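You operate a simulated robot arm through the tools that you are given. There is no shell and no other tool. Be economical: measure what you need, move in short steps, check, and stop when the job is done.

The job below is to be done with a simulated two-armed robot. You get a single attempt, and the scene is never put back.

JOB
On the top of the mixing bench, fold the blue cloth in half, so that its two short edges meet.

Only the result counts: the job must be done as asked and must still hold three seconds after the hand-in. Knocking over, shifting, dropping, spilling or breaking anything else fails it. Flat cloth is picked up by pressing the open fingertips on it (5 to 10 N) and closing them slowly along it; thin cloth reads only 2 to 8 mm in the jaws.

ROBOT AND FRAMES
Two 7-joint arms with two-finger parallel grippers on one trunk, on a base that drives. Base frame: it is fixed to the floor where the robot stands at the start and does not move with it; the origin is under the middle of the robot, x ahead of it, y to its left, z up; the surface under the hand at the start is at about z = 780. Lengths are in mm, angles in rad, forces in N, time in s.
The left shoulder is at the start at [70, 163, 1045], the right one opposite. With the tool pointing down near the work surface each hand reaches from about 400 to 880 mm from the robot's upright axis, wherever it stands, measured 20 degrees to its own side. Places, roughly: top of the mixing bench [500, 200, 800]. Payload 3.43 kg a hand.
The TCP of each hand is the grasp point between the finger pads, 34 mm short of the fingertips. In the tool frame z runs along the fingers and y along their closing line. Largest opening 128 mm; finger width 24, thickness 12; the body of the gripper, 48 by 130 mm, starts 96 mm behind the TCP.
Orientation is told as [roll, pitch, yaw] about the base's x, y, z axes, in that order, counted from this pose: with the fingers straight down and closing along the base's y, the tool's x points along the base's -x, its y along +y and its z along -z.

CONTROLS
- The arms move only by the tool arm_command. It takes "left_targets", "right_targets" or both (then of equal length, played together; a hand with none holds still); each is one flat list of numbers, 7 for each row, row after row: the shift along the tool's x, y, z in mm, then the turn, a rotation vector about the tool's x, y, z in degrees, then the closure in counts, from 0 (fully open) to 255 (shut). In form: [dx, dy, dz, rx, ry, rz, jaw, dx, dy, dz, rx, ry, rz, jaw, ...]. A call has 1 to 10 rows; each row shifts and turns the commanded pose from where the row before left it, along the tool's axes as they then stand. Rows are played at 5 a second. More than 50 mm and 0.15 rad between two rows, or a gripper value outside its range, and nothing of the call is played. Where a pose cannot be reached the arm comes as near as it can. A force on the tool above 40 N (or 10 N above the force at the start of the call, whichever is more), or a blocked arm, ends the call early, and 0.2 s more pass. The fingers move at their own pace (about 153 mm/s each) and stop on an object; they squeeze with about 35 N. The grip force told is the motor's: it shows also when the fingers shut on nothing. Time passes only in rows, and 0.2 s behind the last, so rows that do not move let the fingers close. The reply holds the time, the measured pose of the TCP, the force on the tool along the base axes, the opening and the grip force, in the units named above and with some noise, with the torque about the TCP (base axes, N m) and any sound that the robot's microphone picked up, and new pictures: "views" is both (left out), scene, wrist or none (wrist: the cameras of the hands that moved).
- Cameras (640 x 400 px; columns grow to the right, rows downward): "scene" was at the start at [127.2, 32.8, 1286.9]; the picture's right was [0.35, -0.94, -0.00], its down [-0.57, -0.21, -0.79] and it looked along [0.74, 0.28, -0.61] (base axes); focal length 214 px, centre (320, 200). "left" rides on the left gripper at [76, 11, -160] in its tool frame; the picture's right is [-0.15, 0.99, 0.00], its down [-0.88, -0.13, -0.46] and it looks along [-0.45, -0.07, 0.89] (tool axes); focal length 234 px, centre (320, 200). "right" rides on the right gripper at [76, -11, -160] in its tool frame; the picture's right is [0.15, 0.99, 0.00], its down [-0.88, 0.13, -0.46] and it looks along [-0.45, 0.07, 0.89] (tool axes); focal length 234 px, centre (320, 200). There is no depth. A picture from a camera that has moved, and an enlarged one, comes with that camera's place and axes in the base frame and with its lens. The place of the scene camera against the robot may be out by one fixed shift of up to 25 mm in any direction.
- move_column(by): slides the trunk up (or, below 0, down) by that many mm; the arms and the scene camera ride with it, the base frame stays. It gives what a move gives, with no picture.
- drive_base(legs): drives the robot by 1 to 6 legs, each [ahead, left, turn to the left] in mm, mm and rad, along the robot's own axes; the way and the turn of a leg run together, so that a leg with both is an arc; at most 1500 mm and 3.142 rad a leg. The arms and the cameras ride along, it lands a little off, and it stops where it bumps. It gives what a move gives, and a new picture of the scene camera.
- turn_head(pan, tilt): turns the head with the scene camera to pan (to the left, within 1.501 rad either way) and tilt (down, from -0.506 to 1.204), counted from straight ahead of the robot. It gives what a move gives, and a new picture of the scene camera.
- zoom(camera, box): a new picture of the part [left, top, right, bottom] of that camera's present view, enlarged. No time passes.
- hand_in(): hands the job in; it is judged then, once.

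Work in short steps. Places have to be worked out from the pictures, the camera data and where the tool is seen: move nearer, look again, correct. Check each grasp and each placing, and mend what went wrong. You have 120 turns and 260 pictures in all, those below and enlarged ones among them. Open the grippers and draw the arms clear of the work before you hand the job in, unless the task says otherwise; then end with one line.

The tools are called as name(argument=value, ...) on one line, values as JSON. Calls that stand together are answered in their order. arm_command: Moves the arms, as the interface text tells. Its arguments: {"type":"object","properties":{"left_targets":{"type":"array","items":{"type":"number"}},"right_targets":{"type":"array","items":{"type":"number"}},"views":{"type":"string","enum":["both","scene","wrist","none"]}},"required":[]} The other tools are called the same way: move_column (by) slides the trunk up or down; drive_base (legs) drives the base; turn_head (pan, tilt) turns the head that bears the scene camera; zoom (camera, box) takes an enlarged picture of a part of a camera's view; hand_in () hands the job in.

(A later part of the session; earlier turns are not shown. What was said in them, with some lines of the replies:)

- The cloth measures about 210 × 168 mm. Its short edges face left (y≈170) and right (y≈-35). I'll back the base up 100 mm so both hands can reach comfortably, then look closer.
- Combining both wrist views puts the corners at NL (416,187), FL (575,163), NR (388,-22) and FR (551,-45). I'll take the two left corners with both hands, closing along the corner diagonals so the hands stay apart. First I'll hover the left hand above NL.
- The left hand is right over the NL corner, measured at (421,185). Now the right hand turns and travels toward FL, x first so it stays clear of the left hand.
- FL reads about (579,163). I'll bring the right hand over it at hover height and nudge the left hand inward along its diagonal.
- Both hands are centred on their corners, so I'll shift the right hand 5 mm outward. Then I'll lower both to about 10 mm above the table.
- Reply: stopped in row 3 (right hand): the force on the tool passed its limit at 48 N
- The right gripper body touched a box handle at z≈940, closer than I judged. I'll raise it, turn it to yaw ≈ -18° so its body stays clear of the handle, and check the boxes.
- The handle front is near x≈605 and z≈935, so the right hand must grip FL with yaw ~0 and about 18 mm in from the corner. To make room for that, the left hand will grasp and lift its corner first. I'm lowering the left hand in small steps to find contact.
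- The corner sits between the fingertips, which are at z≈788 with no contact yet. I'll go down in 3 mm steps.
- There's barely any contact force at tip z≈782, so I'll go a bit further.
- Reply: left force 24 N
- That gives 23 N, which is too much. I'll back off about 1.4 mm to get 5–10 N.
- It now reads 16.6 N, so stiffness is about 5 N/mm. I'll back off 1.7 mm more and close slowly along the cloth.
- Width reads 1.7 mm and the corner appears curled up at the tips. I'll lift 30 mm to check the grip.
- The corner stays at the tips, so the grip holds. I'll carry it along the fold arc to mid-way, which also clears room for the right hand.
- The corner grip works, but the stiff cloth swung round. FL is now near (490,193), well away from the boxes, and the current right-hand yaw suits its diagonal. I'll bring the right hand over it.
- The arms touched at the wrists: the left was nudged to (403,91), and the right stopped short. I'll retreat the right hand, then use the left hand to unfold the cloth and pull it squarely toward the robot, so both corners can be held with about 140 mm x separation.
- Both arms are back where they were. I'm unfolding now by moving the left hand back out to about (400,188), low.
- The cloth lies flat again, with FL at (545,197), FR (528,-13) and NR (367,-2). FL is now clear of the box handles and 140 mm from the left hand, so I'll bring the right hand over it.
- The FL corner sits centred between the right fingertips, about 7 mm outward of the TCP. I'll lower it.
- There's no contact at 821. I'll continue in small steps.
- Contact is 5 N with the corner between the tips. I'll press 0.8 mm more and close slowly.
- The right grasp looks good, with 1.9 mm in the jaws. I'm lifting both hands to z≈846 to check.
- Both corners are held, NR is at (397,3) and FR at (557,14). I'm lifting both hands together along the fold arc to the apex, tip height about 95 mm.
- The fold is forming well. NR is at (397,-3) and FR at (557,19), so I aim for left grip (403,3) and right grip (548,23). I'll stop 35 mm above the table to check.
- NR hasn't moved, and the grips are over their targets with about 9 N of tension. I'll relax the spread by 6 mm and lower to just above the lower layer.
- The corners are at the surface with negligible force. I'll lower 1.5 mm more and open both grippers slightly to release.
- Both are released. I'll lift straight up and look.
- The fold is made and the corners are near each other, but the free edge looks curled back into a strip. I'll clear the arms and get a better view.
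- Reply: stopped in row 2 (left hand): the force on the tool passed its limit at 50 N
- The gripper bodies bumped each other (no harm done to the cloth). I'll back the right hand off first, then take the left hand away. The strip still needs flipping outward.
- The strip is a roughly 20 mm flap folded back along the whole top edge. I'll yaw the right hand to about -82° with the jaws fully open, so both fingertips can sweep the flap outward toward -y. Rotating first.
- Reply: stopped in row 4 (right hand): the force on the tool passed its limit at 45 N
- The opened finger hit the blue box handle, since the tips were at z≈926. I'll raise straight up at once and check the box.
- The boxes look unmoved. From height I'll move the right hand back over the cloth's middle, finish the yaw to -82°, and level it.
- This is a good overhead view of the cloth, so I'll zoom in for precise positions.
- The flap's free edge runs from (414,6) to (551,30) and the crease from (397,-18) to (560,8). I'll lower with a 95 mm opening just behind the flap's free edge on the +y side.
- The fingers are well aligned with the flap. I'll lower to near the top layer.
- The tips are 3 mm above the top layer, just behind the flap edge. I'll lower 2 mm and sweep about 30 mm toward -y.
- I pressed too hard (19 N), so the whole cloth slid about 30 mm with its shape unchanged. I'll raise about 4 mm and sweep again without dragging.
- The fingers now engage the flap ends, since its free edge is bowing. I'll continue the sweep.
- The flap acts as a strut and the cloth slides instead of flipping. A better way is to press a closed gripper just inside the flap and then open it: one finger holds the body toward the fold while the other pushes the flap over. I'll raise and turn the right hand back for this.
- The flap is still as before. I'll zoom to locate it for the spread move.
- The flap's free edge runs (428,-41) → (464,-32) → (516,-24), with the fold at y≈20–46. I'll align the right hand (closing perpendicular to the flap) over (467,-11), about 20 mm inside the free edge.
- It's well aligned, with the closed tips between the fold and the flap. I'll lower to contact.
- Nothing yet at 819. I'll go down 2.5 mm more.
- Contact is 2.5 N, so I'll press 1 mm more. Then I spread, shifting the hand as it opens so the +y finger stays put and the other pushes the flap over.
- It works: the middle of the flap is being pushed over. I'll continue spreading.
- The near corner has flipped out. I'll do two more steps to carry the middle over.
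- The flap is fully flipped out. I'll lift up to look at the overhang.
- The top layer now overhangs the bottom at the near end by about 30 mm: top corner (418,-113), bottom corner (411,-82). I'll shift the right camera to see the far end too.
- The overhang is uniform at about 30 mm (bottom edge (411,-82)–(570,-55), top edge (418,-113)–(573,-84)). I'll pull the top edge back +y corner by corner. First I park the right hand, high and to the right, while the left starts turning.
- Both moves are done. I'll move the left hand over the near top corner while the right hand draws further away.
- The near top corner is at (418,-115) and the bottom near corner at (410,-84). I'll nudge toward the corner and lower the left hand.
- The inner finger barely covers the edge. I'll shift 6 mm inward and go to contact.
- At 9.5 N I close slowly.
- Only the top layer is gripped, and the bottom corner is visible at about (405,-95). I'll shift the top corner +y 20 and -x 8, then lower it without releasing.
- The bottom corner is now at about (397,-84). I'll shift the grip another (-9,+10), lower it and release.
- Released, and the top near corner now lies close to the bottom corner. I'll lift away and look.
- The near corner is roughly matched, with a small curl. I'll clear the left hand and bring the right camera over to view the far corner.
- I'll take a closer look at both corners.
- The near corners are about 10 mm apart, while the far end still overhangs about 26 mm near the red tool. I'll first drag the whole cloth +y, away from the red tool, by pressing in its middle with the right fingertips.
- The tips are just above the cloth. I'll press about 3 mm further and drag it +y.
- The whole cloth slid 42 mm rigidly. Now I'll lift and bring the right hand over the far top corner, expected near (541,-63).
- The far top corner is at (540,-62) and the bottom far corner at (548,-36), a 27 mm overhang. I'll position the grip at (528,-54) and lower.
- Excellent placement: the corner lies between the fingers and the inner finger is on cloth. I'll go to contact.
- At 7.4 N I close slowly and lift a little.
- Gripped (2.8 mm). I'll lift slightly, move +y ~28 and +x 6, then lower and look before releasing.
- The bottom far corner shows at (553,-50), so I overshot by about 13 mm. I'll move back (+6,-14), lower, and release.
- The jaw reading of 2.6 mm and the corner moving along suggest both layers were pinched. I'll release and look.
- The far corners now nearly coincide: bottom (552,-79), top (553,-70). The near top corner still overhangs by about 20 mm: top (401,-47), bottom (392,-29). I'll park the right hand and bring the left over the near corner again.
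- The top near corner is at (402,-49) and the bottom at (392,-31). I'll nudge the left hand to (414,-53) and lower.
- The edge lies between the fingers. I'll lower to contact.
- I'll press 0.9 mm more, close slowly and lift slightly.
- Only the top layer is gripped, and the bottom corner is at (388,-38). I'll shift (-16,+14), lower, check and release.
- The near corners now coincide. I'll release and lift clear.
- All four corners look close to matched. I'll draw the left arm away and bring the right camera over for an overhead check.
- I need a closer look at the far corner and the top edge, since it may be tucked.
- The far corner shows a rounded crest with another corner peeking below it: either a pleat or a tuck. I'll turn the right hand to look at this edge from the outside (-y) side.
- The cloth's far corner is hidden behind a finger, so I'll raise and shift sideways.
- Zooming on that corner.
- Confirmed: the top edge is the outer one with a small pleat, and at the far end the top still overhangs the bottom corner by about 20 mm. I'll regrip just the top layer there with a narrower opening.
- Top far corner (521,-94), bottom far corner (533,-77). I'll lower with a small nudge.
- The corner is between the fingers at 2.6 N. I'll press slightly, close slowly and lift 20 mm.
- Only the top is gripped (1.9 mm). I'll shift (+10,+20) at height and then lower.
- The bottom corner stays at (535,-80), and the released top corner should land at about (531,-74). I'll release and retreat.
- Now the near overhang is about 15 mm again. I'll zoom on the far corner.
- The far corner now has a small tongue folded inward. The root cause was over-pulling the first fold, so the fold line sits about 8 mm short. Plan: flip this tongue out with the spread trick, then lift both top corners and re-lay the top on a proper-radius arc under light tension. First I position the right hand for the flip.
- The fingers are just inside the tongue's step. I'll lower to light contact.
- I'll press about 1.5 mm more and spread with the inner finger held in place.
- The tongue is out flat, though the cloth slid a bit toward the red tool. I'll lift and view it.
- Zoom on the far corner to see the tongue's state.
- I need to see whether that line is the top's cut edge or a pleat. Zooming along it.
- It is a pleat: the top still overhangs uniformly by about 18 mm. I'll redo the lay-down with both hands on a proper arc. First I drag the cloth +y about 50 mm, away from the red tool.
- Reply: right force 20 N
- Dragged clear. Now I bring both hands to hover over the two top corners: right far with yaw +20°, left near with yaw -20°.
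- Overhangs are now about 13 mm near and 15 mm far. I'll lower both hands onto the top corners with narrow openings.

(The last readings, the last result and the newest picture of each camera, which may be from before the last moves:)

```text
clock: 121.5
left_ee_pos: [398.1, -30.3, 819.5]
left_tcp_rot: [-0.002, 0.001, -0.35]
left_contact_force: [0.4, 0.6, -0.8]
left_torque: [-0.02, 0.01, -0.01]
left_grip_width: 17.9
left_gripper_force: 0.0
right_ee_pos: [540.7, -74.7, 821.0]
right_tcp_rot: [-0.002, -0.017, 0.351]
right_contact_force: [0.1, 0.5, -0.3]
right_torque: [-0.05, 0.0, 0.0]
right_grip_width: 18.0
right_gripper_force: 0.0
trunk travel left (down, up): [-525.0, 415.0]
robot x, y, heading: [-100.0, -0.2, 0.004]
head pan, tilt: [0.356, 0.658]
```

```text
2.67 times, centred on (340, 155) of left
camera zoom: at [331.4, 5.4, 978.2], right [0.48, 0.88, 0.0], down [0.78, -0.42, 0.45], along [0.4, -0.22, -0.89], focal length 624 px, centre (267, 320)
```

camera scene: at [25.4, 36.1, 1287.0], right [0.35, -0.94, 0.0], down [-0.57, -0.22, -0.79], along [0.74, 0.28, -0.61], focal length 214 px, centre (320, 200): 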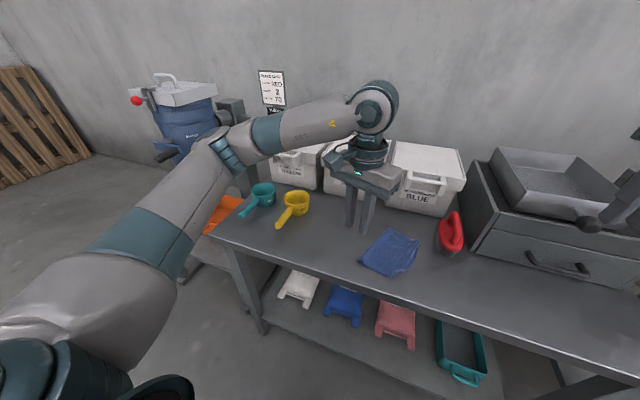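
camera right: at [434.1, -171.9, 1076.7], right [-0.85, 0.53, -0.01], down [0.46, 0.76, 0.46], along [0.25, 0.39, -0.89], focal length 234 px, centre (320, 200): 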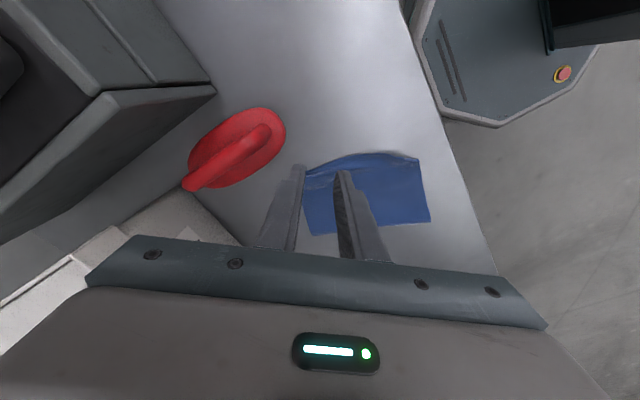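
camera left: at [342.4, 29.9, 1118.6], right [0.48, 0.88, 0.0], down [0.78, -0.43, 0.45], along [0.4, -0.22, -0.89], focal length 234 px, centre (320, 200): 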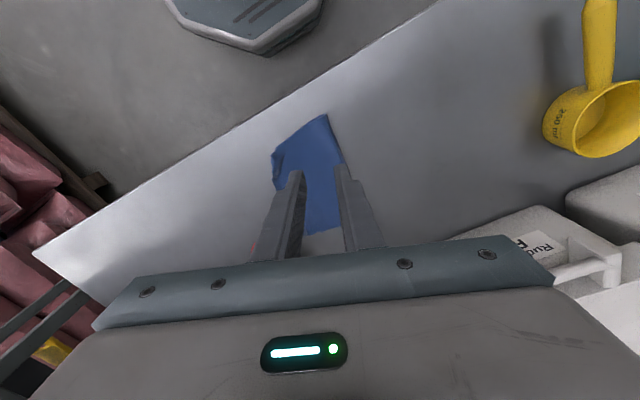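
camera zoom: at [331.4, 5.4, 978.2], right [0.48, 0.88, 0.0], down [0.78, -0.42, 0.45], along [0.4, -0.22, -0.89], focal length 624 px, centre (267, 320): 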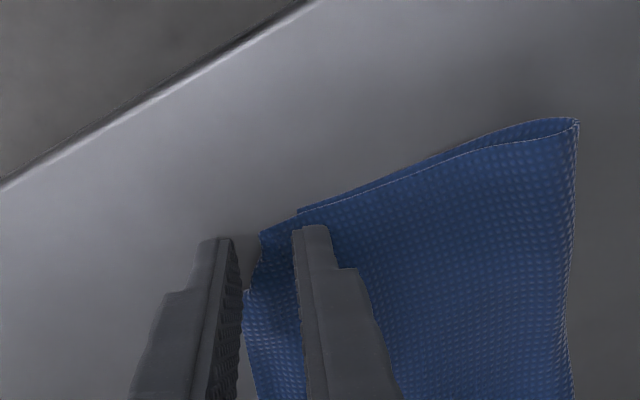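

The left is well placed. The right needs about 10 mm more inward (corner at (540,-69)). I'll adjust it and take both to contact.

arm_command(right_targets=[2, 10, 0, 0, 0, 0, 219, 0, 0, 2.5, 0, 0, 0, 219, 0, 0, 1.5, 0, 0, 0, 219, 0, 0, 0, 0, 0, 0, 219], left_targets=[0, 0, 0, 0, 0, 0, 219, 0, 0, 2, 0, 0, 0, 219, 0, 0, 1.2, 0, 0, 0, 219, 0, 0, 0, 0, 0, 0, 219], views="none")

zoom(camera="right", box=[220, 80, 460, 230])

```text
clock: 122.5
left_ee_pos: [396.4, -30.0, 816.7]
left_tcp_rot: [0.0, 0.0, -0.351]
left_contact_force: [1.6, -0.3, 6.8]
left_torque: [0.08, -0.05, -0.05]
left_grip_width: 18.1
left_gripper_force: 0.3
right_ee_pos: [535.6, -65.3, 816.7]
right_tcp_rot: [-0.004, -0.016, 0.352]
right_contact_force: [0.2, 0.6, 1.4]
right_torque: [0.01, 0.05, 0.01]
right_grip_width: 18.2
right_gripper_force: 0.3
trunk travel left (down, up): [-525.0, 415.0]
robot x, y, heading: [-101.7, 4.0, 0.005]
head pan, tilt: [0.356, 0.658]
```

```text
2.67 times, centred on (340, 155) of right
camera zoom: at [466.0, -101.7, 975.6], right [-0.48, 0.88, -0.01], down [0.77, 0.42, 0.47], along [0.41, 0.22, -0.88], focal length 624 px, centre (267, 320)
```

zoom: 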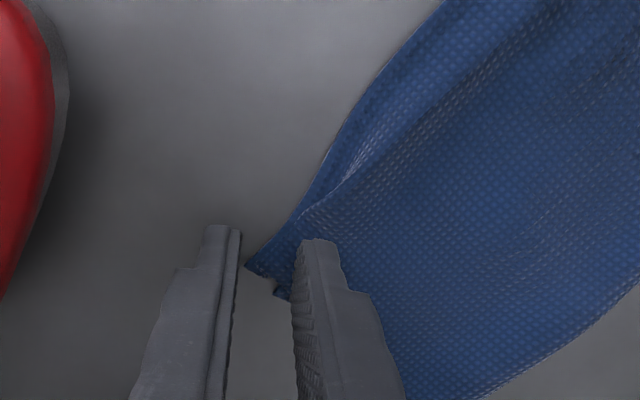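

Both are set. I'll close both slowly, then lift 25 mm.

arm_command(right_targets=[0, 0, 0.8, 0, 0, 0, 219, 0, 0, 0, 0, 0, 0, 228, 0, 0, 0, 0, 0, 0, 237, 0, 0, 0, 0, 0, 0, 246, 0, 0, 0, 0, 0, 0, 255, 0, 0, 0, 0, 0, 0, 255, 0, 0, -8, 0, 0, 0, 255, 0, 0, -8, 0, 0, 0, 255, 0, 0, -9, 0, 0, 0, 255, 0, 0, 0, 0, 0, 0, 255], left_targets=[0, 0, 0, 0, 0, 0, 219, 0, 0, 0, 0, 0, 0, 228, 0, 0, 0, 0, 0, 0, 237, 0, 0, 0, 0, 0, 0, 246, 0, 0, 0, 0, 0, 0, 255, 0, 0, 0, 0, 0, 0, 255, 0, 0, -8, 0, 0, 0, 255, 0, 0, -8, 0, 0, 0, 255, 0, 0, -9, 0, 0, 0, 255, 0, 0, 0, 0, 0, 0, 255], views="none")

zoom(camera="right", box=[220, 60, 460, 210])

zoom(camera="left", box=[220, 60, 460, 210])

```text
clock: 124.7
left_ee_pos: [396.7, -30.7, 840.6]
left_tcp_rot: [-0.001, 0.001, -0.351]
left_contact_force: [1.9, -0.3, -0.9]
left_torque: [-0.01, -0.04, -0.01]
left_grip_width: 1.9
left_gripper_force: 34.6
right_ee_pos: [537.6, -65.0, 842.5]
right_tcp_rot: [-0.003, -0.014, 0.35]
right_contact_force: [-2.9, 0.6, -0.8]
right_torque: [0.01, 0.09, 0.0]
right_grip_width: 1.2
right_gripper_force: 35.0
trunk travel left (down, up): [-525.0, 415.0]
robot x, y, heading: [-105.5, 0.6, 0.007]
head pan, tilt: [0.356, 0.658]
```

```text
2.67 times, centred on (340, 135) of right
camera zoom: at [468.4, -101.2, 1000.5], right [-0.48, 0.88, -0.01], down [0.78, 0.42, 0.47], along [0.41, 0.22, -0.88], focal length 624 px, centre (267, 373)
```

zoom: 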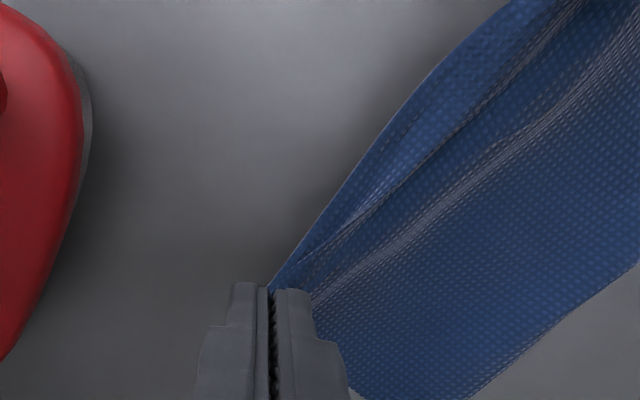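

```text
2.67 times, centred on (340, 135) of left
camera zoom: at [329.8, 6.2, 1000.4], right [0.48, 0.88, 0.0], down [0.78, -0.42, 0.45], along [0.4, -0.22, -0.89], focal length 624 px, centre (267, 373)
```

zoom: 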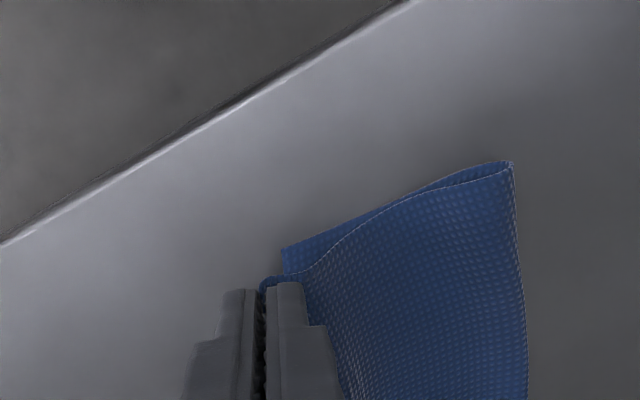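

Both top corners are gripped and the edge is straight, with the bottom near corner at (385,-18). I'm peeling the top up and over to an apex about 103 mm from the bottom edge, to reset the fold line.

arm_command(left_targets=[1.2, 13.9, -20, 0, 0, 0, 255, 1.3, 14.9, -17, 0, 0, 0, 255, 1.3, 14.9, -12, 0, 0, 0, 255, 1.3, 14.9, -8, 0, 0, 0, 255, 1.3, 14.9, -4, 0, 0, 0, 255, 1.3, 14.9, -2, 0, 0, 0, 255, 1.3, 14.9, 0, 0, 0, 0, 255, 1.3, 14.9, 1, 0, 0, 0, 255, 0, 0, 0, 0, 0, 0, 255], right_targets=[-6.3, 9, -20, 0, 0, 0, 255, -8.6, 12.3, -17, 0, 0, 0, 255, -8.6, 12.3, -12, 0, 0, 0, 255, -8.6, 12.3, -8, 0, 0, 0, 255, -8.6, 12.3, -4, 0, 0, 0, 255, -8.6, 12.3, -2, 0, 0, 0, 255, -8.6, 12.3, 0, 0, 0, 0, 255, -8.6, 12.3, 1, 0, 0, 0, 255, 0, 0, 0, 0, 0, 0, 255], views="none")

zoom(camera="right", box=[160, 20, 400, 170])

zoom(camera="left", box=[180, 60, 420, 210])

zoom(camera="scene", box=[310, 180, 450, 285])

```text
clock: 126.7
left_ee_pos: [426.0, 82.8, 903.4]
left_tcp_rot: [0.0, 0.003, -0.35]
left_contact_force: [-0.2, 0.1, -0.2]
left_torque: [0.0, -0.03, -0.03]
left_grip_width: 1.8
left_gripper_force: 34.7
right_ee_pos: [564.5, 46.5, 905.0]
right_tcp_rot: [-0.005, -0.015, 0.351]
right_contact_force: [-0.7, 0.0, 0.7]
right_torque: [0.0, 0.02, -0.03]
right_grip_width: 1.2
right_gripper_force: 35.3
trunk travel left (down, up): [-525.0, 415.0]
robot x, y, heading: [-99.3, 0.2, 0.01]
head pan, tilt: [0.356, 0.658]
```

```text
2.67 times, centred on (280, 95) of right
camera zoom: at [494.4, 10.8, 1063.7], right [-0.48, 0.88, -0.01], down [0.77, 0.42, 0.47], along [0.41, 0.22, -0.88], focal length 624 px, centre (427, 480)
```

zoom: 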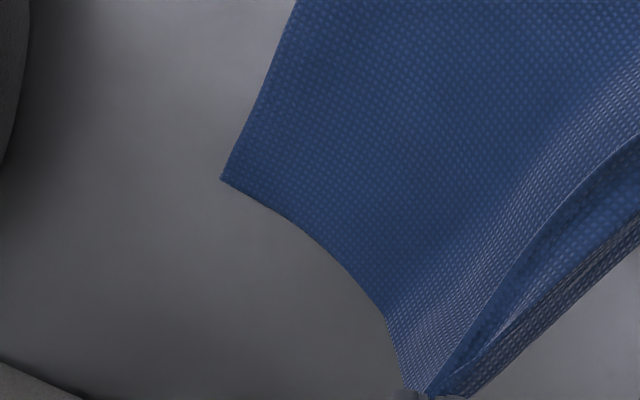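

```text
2.67 times, centred on (300, 135) of left
camera zoom: at [360.6, 120.0, 1062.5], right [0.48, 0.88, 0.0], down [0.78, -0.42, 0.45], along [0.4, -0.22, -0.89], focal length 624 px, centre (373, 373)
```

zoom: 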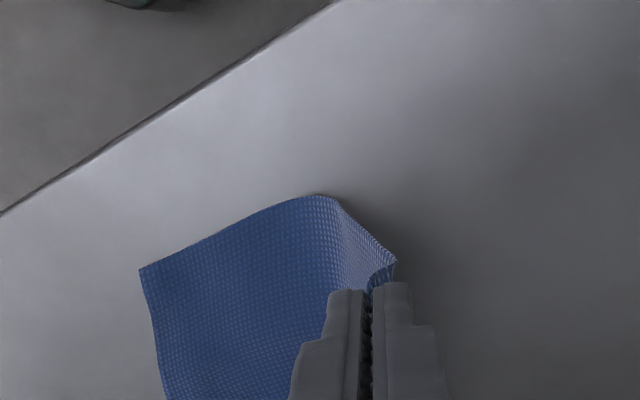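

```text
3.81 times, centred on (380, 232) of scene
camera zoom: at [25.9, 33.6, 1287.0], right [0.35, -0.94, 0.0], down [-0.57, -0.22, -0.79], along [0.74, 0.28, -0.61], focal length 817 px, centre (91, 76)
```

zoom: 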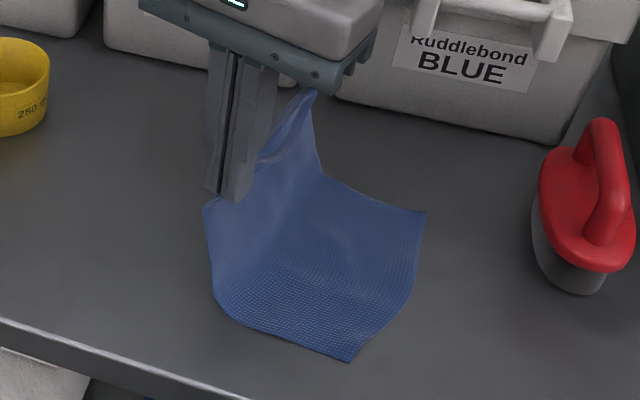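

The bottom lies flat with its corners at (386,-17) and (543,-58), and the top is held upright over the proper fold line. Now I follow a 92 mm-radius arc down toward the bottom edge.

arm_command(left_targets=[-1.1, -16.7, -1, 0, 0, 0, 255, -1.1, -17, 3, 0, 0, 0, 255, -1, -16, 6, 0, 0, 0, 255, -0.7, -13, 10, 0, 0, 0, 255, -0.5, -11, 11, 0, 0, 0, 255, -0.4, -9, 14, 0, 0, 0, 255, -0.2, -7, 14, 0, 0, 0, 255, 0.1, -4, 12, 0, 0, 0, 255, 0, 0, 0, 0, 0, 0, 255], right_targets=[9.9, -13.5, -1, 0, 0, 0, 255, 10.1, -13.7, 3, 0, 0, 0, 255, 9.5, -12.9, 6, 0, 0, 0, 255, 7.8, -10.4, 10, 0, 0, 0, 255, 6.7, -8.8, 11, 0, 0, 0, 255, 5.5, -7.1, 14, 0, 0, 0, 255, 4.4, -5.5, 14, 0, 0, 0, 255, 2.7, -3, 12, 0, 0, 0, 255, 0, 0, 0, 0, 0, 0, 255], views="none")

zoom(camera="right", box=[200, 40, 440, 190])

zoom(camera="left", box=[200, 60, 440, 210])

zoom(camera="scene", box=[310, 180, 450, 285])

```text
clock: 128.7
left_ee_pos: [397.3, -4.3, 833.0]
left_tcp_rot: [-0.003, 0.002, -0.35]
left_contact_force: [2.1, -0.2, 0.0]
left_torque: [-0.07, -0.05, 0.01]
left_grip_width: 1.7
left_gripper_force: 35.2
right_ee_pos: [537.9, -40.7, 835.0]
right_tcp_rot: [-0.004, -0.014, 0.351]
right_contact_force: [-2.0, 0.8, 0.2]
right_torque: [0.02, 0.09, 0.03]
right_grip_width: 1.2
right_gripper_force: 35.1
trunk travel left (down, up): [-525.0, 415.0]
robot x, y, heading: [-96.7, 1.0, 0.006]
head pan, tilt: [0.356, 0.658]
```

```text
2.67 times, centred on (320, 115) of right
camera zoom: at [469.4, -77.7, 994.4], right [-0.48, 0.88, -0.01], down [0.77, 0.42, 0.47], along [0.41, 0.22, -0.88], focal length 624 px, centre (320, 427)
```

zoom: 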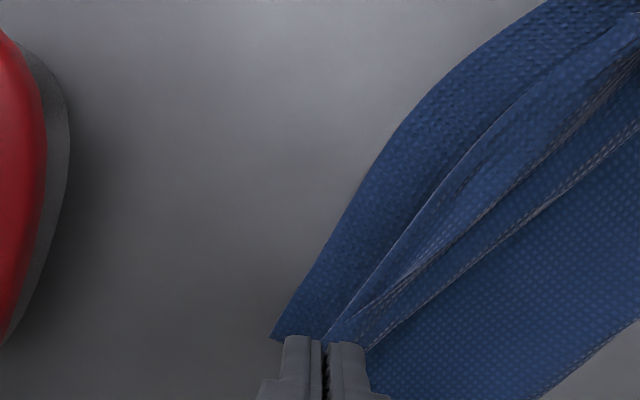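

```text
2.67 times, centred on (320, 135) of left
camera zoom: at [331.3, 32.5, 992.6], right [0.48, 0.88, 0.0], down [0.78, -0.42, 0.45], along [0.4, -0.22, -0.89], focal length 624 px, centre (320, 373)
```

zoom: 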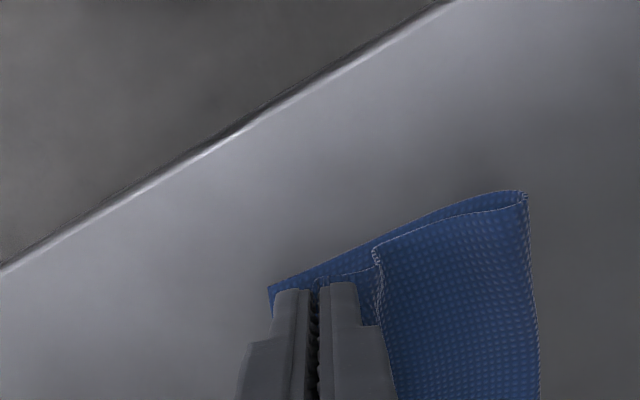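

```text
3.81 times, centred on (380, 232) of scene
camera zoom: at [25.6, 34.4, 1287.0], right [0.35, -0.94, 0.0], down [-0.57, -0.22, -0.79], along [0.74, 0.28, -0.61], focal length 817 px, centre (91, 76)
```

zoom: 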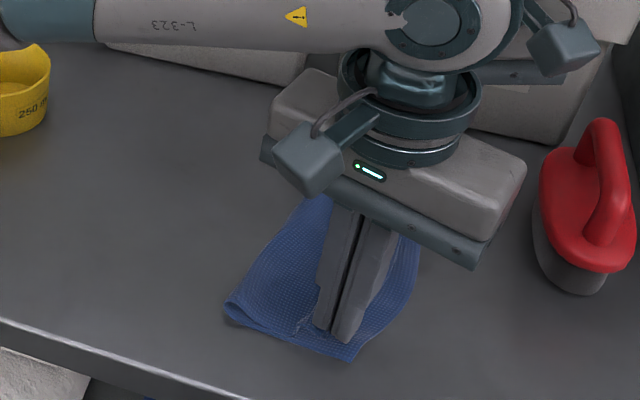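

The slack bulged outward under the grips, so the edge leans inward. I'll pull both hands outward about 24 mm to straighten the top under light tension while lowering.

arm_command(left_targets=[-0.6, -6, 0, 0, 0, 0, 255, -0.6, -6, 0, 0, 0, 0, 255, -0.6, -6, 4, 0, 0, 0, 255, -0.6, -6, 6, 0, 0, 0, 255, 0, 0, 0, 0, 0, 0, 255], right_targets=[3.4, -4.9, 0, 0, 0, 0, 255, 3.4, -4.9, 0, 0, 0, 0, 255, 3.4, -4.9, 5, 0, 0, 0, 255, 3.4, -4.9, 7, 0, 0, 0, 255, 0, 0, 0, 0, 0, 0, 255], views="none")

zoom(camera="right", box=[200, 40, 440, 190])

zoom(camera="left", box=[200, 60, 440, 210])

```text
clock: 129.9
left_ee_pos: [393.4, -28.3, 822.7]
left_tcp_rot: [-0.002, 0.001, -0.35]
left_contact_force: [1.3, 0.0, -0.5]
left_torque: [0.0, -0.02, -0.01]
left_grip_width: 1.6
left_gripper_force: 34.9
right_ee_pos: [533.2, -66.8, 823.7]
right_tcp_rot: [-0.002, -0.016, 0.352]
right_contact_force: [-0.4, -0.3, 0.5]
right_torque: [-0.01, 0.03, -0.01]
right_grip_width: 1.2
right_gripper_force: 34.6
trunk travel left (down, up): [-525.0, 415.0]
robot x, y, heading: [-100.8, 1.8, 0.006]
head pan, tilt: [0.356, 0.658]
```

```text
2.67 times, centred on (320, 115) of right
camera zoom: at [463.3, -102.6, 981.9], right [-0.48, 0.88, -0.01], down [0.77, 0.42, 0.47], along [0.41, 0.22, -0.88], focal length 624 px, centre (320, 427)
```

zoom: 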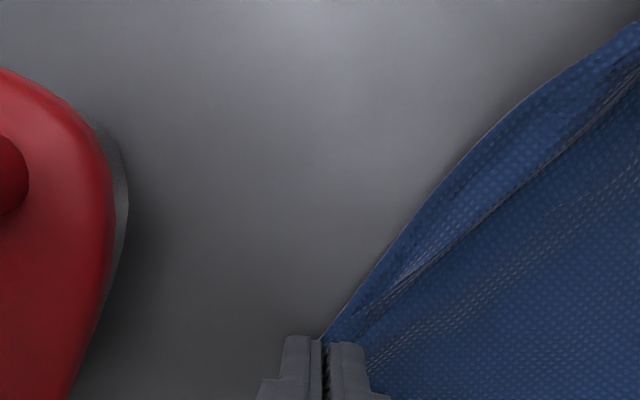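

```text
2.67 times, centred on (320, 135) of left
camera zoom: at [327.6, 8.7, 983.0], right [0.48, 0.88, 0.0], down [0.78, -0.42, 0.45], along [0.4, -0.22, -0.89], focal length 624 px, centre (320, 373)
```

zoom: 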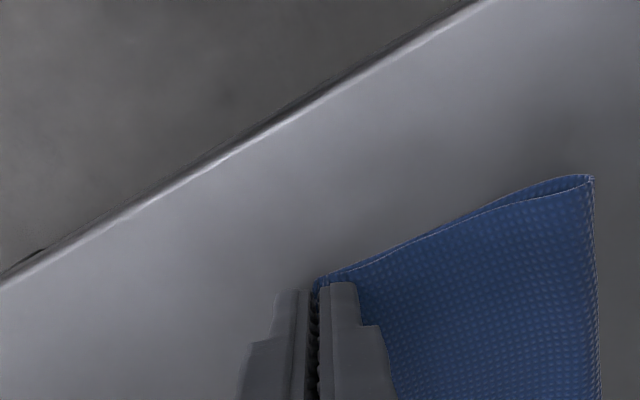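

The top is straight now. I'll push back inward 14 mm at low height so the edge lines up with the bottom edge, then lower.

arm_command(left_targets=[0.5, 5, 0, 0, 0, 0, 255, 0.5, 5, 0, 0, 0, 0, 255, 0.4, 4, 1, 0, 0, 0, 255, 0, 0, 3, 0, 0, 0, 255, 0, 0, 0, 0, 0, 0, 255], right_targets=[-2.9, 4.1, 0, 0, 0, 0, 255, -2.9, 4.1, 0, 0, 0, 0, 255, -2.3, 3.3, 1, 0, 0, 0, 255, 0, 0, 4, 0, 0, 0, 255, 0, 0, 0, 0, 0, 0, 255], views="none")

zoom(camera="right", box=[200, 40, 440, 190])

zoom(camera="left", box=[200, 60, 440, 210])

```text
clock: 131.1
left_ee_pos: [396.7, -13.8, 818.3]
left_tcp_rot: [-0.001, 0.001, -0.35]
left_contact_force: [1.6, -0.2, 0.6]
left_torque: [0.03, -0.1, 0.0]
left_grip_width: 1.9
left_gripper_force: 35.0
right_ee_pos: [535.6, -52.4, 816.9]
right_tcp_rot: [-0.004, -0.015, 0.35]
right_contact_force: [-1.6, -0.1, 2.2]
right_torque: [0.06, 0.07, -0.02]
right_grip_width: 1.2
right_gripper_force: 35.1
trunk travel left (down, up): [-525.0, 415.0]
robot x, y, heading: [-100.3, -1.9, 0.009]
head pan, tilt: [0.356, 0.658]
```

```text
2.67 times, centred on (320, 115) of right
camera zoom: at [466.5, -88.3, 975.9], right [-0.48, 0.88, -0.01], down [0.77, 0.42, 0.47], along [0.41, 0.22, -0.88], focal length 624 px, centre (320, 427)
```

zoom: 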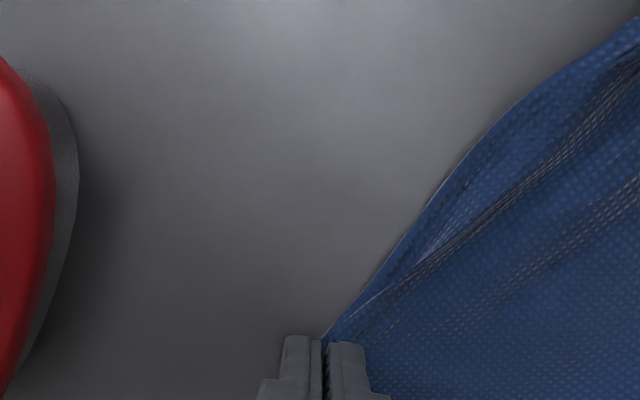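

```text
2.67 times, centred on (320, 135) of left
camera zoom: at [330.0, 22.5, 978.3], right [0.48, 0.88, 0.0], down [0.78, -0.42, 0.45], along [0.4, -0.22, -0.89], focal length 624 px, centre (320, 373)
```

zoom: 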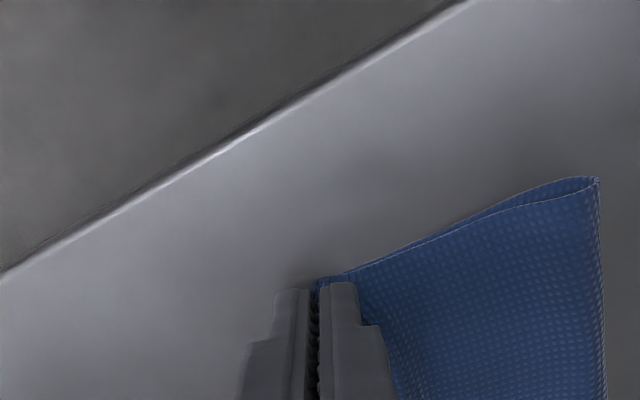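

The cloth moved largely as one, with the edge now within about 8 mm of the bottom edge. I'll release both gently and lift straight up.

arm_command(left_targets=[0, 0, 0, 0, 0, 0, 248, 0, 0, 0, 0, 0, 0, 238, 0, 0, 0, 0, 0, 0, 226, 0, 0, 0, 0, 0, 0, 215, 0, 0, -6, 0, 0, 0, 215, 0, 0, -20, 0, 0, 0, 210, 0, 0, -40, 0, 0, 0, 205, 0, 0, -40, 0, 0, 0, 205, 0, 0, 0, 0, 0, 0, 205], right_targets=[0, 0, -0.5, 0, 0, 0, 248, 0, 0, 0, 0, 0, 0, 238, 0, 0, 0, 0, 0, 0, 226, 0, 0, 0, 0, 0, 0, 215, 0, 0, -6, 0, 0, 0, 215, 0, 0, -20, 0, 0, 0, 210, 0, 0, -40, 0, 0, 0, 205, 0, 0, -40, 0, 0, 0, 205, 0, 0, 0, 0, 0, 0, 205], views="none")

zoom(camera="right", box=[220, 60, 460, 210])

zoom(camera="left", box=[220, 60, 460, 210])

zoom(camera="scene", box=[330, 200, 450, 290])

```text
clock: 133.1
left_ee_pos: [397.6, -15.3, 923.6]
left_tcp_rot: [-0.001, 0.003, -0.35]
left_contact_force: [-0.2, 0.1, 0.9]
left_torque: [0.02, 0.02, 0.04]
left_grip_width: 25.1
left_gripper_force: 0.0
right_ee_pos: [535.3, -53.4, 924.5]
right_tcp_rot: [-0.005, -0.015, 0.352]
right_contact_force: [0.5, -0.2, 0.6]
right_torque: [0.0, 0.02, 0.0]
right_grip_width: 25.3
right_gripper_force: 0.2
trunk travel left (down, up): [-525.0, 415.0]
robot x, y, heading: [-99.9, 2.3, 0.008]
head pan, tilt: [0.356, 0.658]
```

```text
2.67 times, centred on (340, 135) of right
camera zoom: at [466.2, -89.5, 1082.3], right [-0.48, 0.88, -0.01], down [0.78, 0.42, 0.47], along [0.41, 0.22, -0.88], focal length 624 px, centre (267, 373)
```

zoom: 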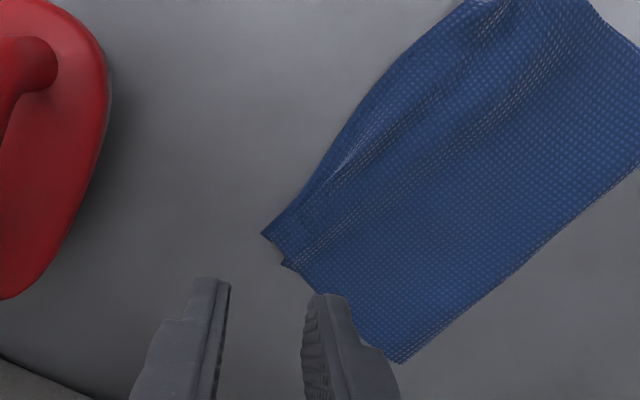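

```text
2.67 times, centred on (340, 135) of left
camera zoom: at [332.5, 21.6, 1082.8], right [0.48, 0.88, 0.0], down [0.78, -0.42, 0.45], along [0.4, -0.22, -0.89], focal length 624 px, centre (267, 373)
```

zoom: 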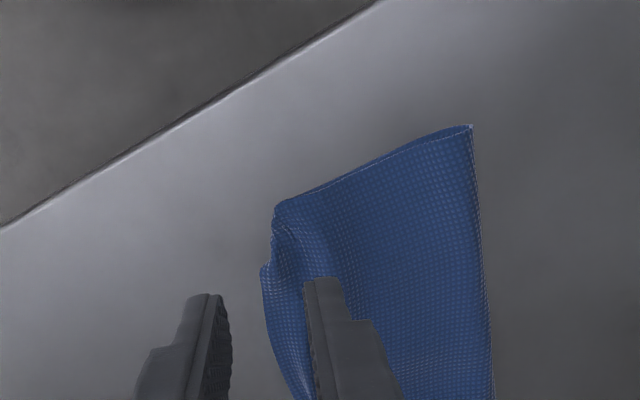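

```text
4.44 times, centred on (390, 245) of scene
camera zoom: at [26.6, 33.9, 1286.8], right [0.35, -0.94, 0.0], down [-0.57, -0.22, -0.79], along [0.74, 0.28, -0.61], focal length 953 px, centre (9, 0)
```

zoom: 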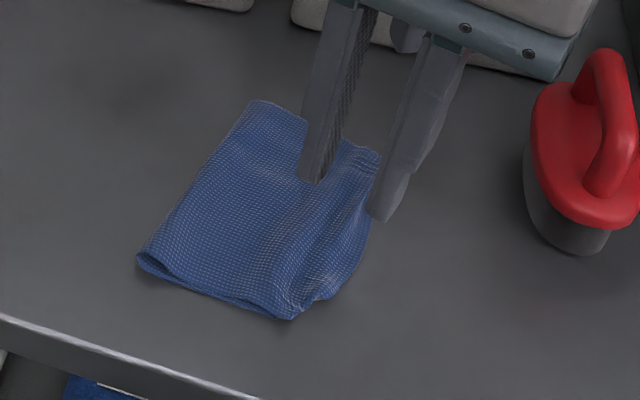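

The near corners now coincide, and the far top corner overhangs about 17 mm. I'll fix the far corner while the left hand, closed, presses the near corner down so it can't drift. Lowering both.

arm_command(right_targets=[-0.7, 4, 30, 0, 0, 0, 219, 0, 0, 30, 0, 0, 0, 219, 0, 0, 30, 0, 0, 0, 219, 0, 0, 14, 0, 0, 0, 219, 0, 0, 2, 0, 0, 0, 219, 0, 0, 1.2, 0, 0, 0, 219, 0, 0, 0, 0, 0, 0, 219], left_targets=[-4, 7, 30, 0, 0, 0, 255, 0, 0, 30, 0, 0, 0, 255, 0, 0, 30, 0, 0, 0, 255, 0, 0, 10, 0, 0, 0, 255, 0, 0, 3, 0, 0, 0, 255, 0, 0, 3, 0, 0, 0, 255, 0, 0, 0, 0, 0, 0, 255], views="none")

zoom(camera="right", box=[220, 80, 460, 230])

```text
clock: 134.7
left_ee_pos: [403.6, -8.7, 818.4]
left_tcp_rot: [0.001, 0.001, -0.351]
left_contact_force: [-1.1, -0.5, 0.3]
left_torque: [-0.04, 0.0, 0.01]
left_grip_width: 0.0
left_gripper_force: 32.4
right_ee_pos: [535.2, -48.5, 818.1]
right_tcp_rot: [-0.004, -0.013, 0.352]
right_contact_force: [0.4, -0.4, 0.5]
right_torque: [-0.01, -0.02, -0.04]
right_grip_width: 17.8
right_gripper_force: 0.1
trunk travel left (down, up): [-525.0, 415.0]
robot x, y, heading: [-103.0, -0.0, 0.005]
head pan, tilt: [0.356, 0.658]
```

```text
2.67 times, centred on (340, 155) of right
camera zoom: at [466.4, -85.5, 976.0], right [-0.48, 0.88, -0.01], down [0.78, 0.42, 0.47], along [0.41, 0.22, -0.88], focal length 624 px, centre (267, 320)
```

zoom: 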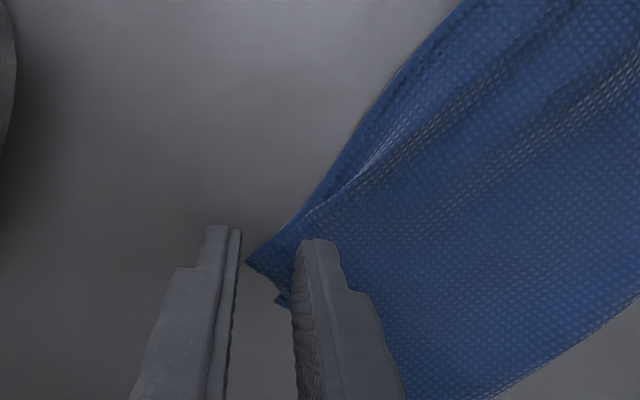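

Perfect placement. I'll press both a bit more, close the right slowly and lift only the right.

arm_command(right_targets=[0, 0, 1.4, 0, 0, 0, 219, 0, 0, 0.7, 0, 0, 0, 219, 0, 0, 0, 0, 0, 0, 228, 0, 0, 0, 0, 0, 0, 237, 0, 0, 0, 0, 0, 0, 246, 0, 0, 0, 0, 0, 0, 255, 0, 0, 0, 0, 0, 0, 255, 0, 0, -9, 0, 0, 0, 255, 0, 0, -9, 0, 0, 0, 255, 0, 0, 0, 0, 0, 0, 255], left_targets=[0, 0, 1.5, 0, 0, 0, 255, 0, 0, 1.5, 0, 0, 0, 255, 0, 0, 0, 0, 0, 0, 255, 0, 0, 0, 0, 0, 0, 255, 0, 0, 0, 0, 0, 0, 255, 0, 0, 0, 0, 0, 0, 255, 0, 0, 0, 0, 0, 0, 255, 0, 0, 0, 0, 0, 0, 255, 0, 0, 0, 0, 0, 0, 255, 0, 0, 0, 0, 0, 0, 255], views="none")

zoom(camera="right", box=[220, 80, 460, 230])

```text
clock: 136.9
left_ee_pos: [401.9, -12.0, 816.2]
left_tcp_rot: [-0.001, 0.002, -0.35]
left_contact_force: [0.1, 0.2, 2.9]
left_torque: [0.05, -0.02, -0.02]
left_grip_width: 0.0
left_gripper_force: 33.5
right_ee_pos: [534.2, -50.3, 833.9]
right_tcp_rot: [-0.004, -0.015, 0.35]
right_contact_force: [0.3, 0.6, -0.8]
right_torque: [0.02, 0.03, 0.0]
right_grip_width: 1.8
right_gripper_force: 34.8
trunk travel left (down, up): [-525.0, 415.0]
robot x, y, heading: [-102.8, 4.0, 0.008]
head pan, tilt: [0.356, 0.658]
```

```text
2.67 times, centred on (340, 155) of right
camera zoom: at [465.0, -85.2, 992.6], right [-0.48, 0.88, -0.01], down [0.77, 0.42, 0.47], along [0.41, 0.22, -0.88], focal length 624 px, centre (267, 320)
```

zoom: 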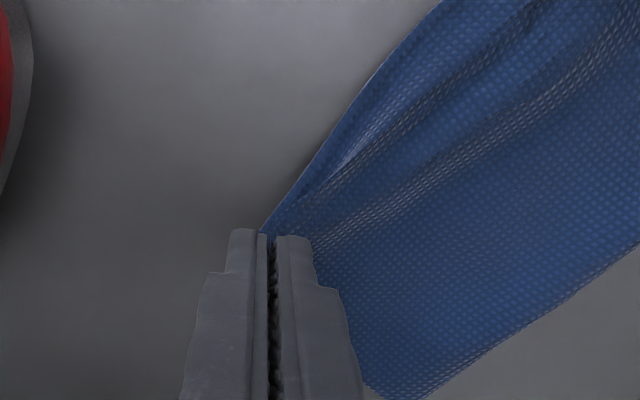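

Gripped. I'll shift the far corner inward (with a small outward nudge at the end so the tongue lies outward), lower and release, while the left keeps pinning.

arm_command(right_targets=[-5, 6.2, 0, 0, 0, 0, 255, -5, 6.2, 0, 0, 0, 0, 255, 0, 0, 7, 0, 0, 0, 255, 0, 0, 7, 0, 0, 0, 255, 0.5, -3.5, 1.5, 0, 0, 0, 255, 0, 0, 0, 0, 0, 0, 248, 0, 0, 0, 0, 0, 0, 236, 0, 0, 0, 0, 0, 0, 222, 0, 0, -6, 0, 0, 0, 215, 0, 0, -20, 0, 0, 0, 215], views="none")

zoom(camera="right", box=[220, 80, 460, 230])

```text
clock: 139.1
left_ee_pos: [402.4, -9.3, 815.0]
left_tcp_rot: [-0.002, 0.001, -0.35]
left_contact_force: [0.1, 0.1, 3.7]
left_torque: [0.04, -0.06, -0.03]
left_grip_width: 0.0
left_gripper_force: 32.9
right_ee_pos: [539.3, -39.7, 843.2]
right_tcp_rot: [-0.003, -0.016, 0.352]
right_contact_force: [-0.5, 0.5, 0.2]
right_torque: [0.04, -0.01, -0.01]
right_grip_width: 20.4
right_gripper_force: 0.0
trunk travel left (down, up): [-525.0, 415.0]
robot x, y, heading: [-104.8, 0.5, 0.008]
head pan, tilt: [0.356, 0.658]
```

```text
2.67 times, centred on (340, 155) of right
camera zoom: at [470.2, -76.0, 1001.8], right [-0.48, 0.88, -0.01], down [0.77, 0.42, 0.47], along [0.41, 0.22, -0.88], focal length 624 px, centre (267, 320)
```

zoom: 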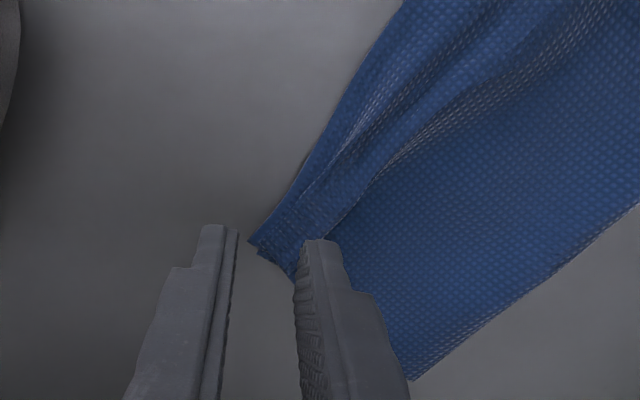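

The far corners are now within about 6 mm. I'll lift both hands straight up and draw clear, left to the left and right to the right.

arm_command(right_targets=[0, 0, -40, 0, 0, 0, 215, 0, 0, -45, 0, 0, 0, 215, 0, 0, -40, 0, 0, 0, 215, 14, -38, -10, 0, 0, 0, 215, 14, -38, -10, 0, 0, 0, 215, 14, -38, -10, 0, 0, 0, 215, 14, -38, -10, 0, 0, 0, 215, 0, 0, 0, 0, 0, 0, 150], left_targets=[0, 0, -15, 0, 0, 0, 255, 0, 0, -45, 0, 0, 0, 255, 0, 0, -45, 0, 0, 0, 200, 16, 42, -10, 0, 0, 0, 200, 16, 42, -10, 0, 0, 0, 200, 16, 42, 0, 0, 0, 0, 200, 16, 42, 0, 0, 0, 0, 200, 16, 42, 0, 0, 0, 0, 150], views="scene")

zoom(camera="scene", box=[340, 210, 440, 285])

```text
clock: 140.9
left_ee_pos: [402.0, 223.1, 943.0]
left_tcp_rot: [-0.004, 0.0, -0.35]
left_contact_force: [0.0, 0.6, -1.0]
left_torque: [-0.07, 0.0, 0.04]
left_grip_width: 52.4
left_gripper_force: 0.0
right_ee_pos: [539.0, -197.6, 1008.8]
right_tcp_rot: [-0.008, -0.014, 0.352]
right_contact_force: [-0.6, 0.2, 1.1]
right_torque: [-0.05, -0.02, -0.01]
right_grip_width: 52.7
right_gripper_force: 0.0
trunk travel left (down, up): [-525.0, 415.0]
robot x, y, heading: [-102.9, -3.0, 0.007]
head pan, tilt: [0.356, 0.658]
camera scene: at [25.3, 36.9, 1286.9], right [0.35, -0.94, 0.0], down [-0.57, -0.22, -0.79], along [0.74, 0.28, -0.61], focal length 214 px, centre (320, 200)
```

scene: 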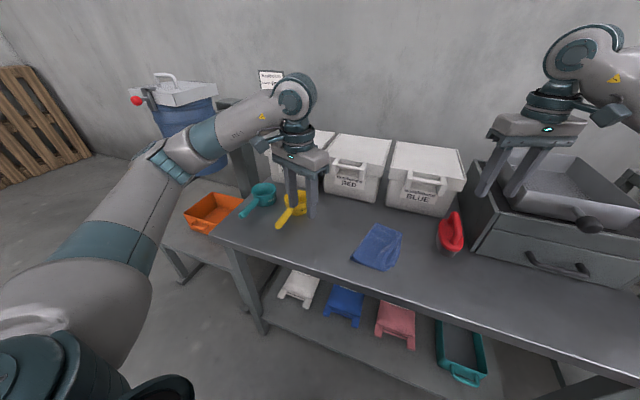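

```text
5.33 times, centred on (390, 248) of scene
camera zoom: at [25.3, 36.9, 1286.9], right [0.35, -0.94, 0.0], down [-0.57, -0.22, -0.79], along [0.74, 0.28, -0.61], focal length 1144 px, centre (-53, -53)
```

zoom: 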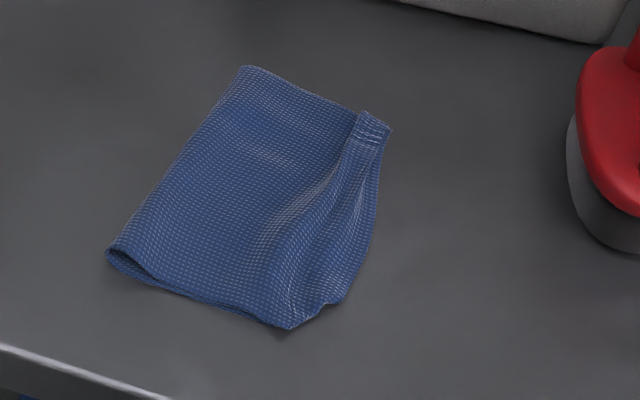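

Both short-edge corner pairs now lie together and the other objects look in place. The arms are clear and the grippers open, so I'm handing in.

hand_in()

```text
The job is handed in.
```

I folded the blue cloth in half on the mixing bench and handed it in. The short edges lie together at the near corner and within about 6 mm at the far corner. The fold isn't flat: there are some humps, and a small pleat or tucked tongue at the far corner that I couldn't fully resolve. My gripper bumped two box handles along the way, but the boxes did not appear to move.
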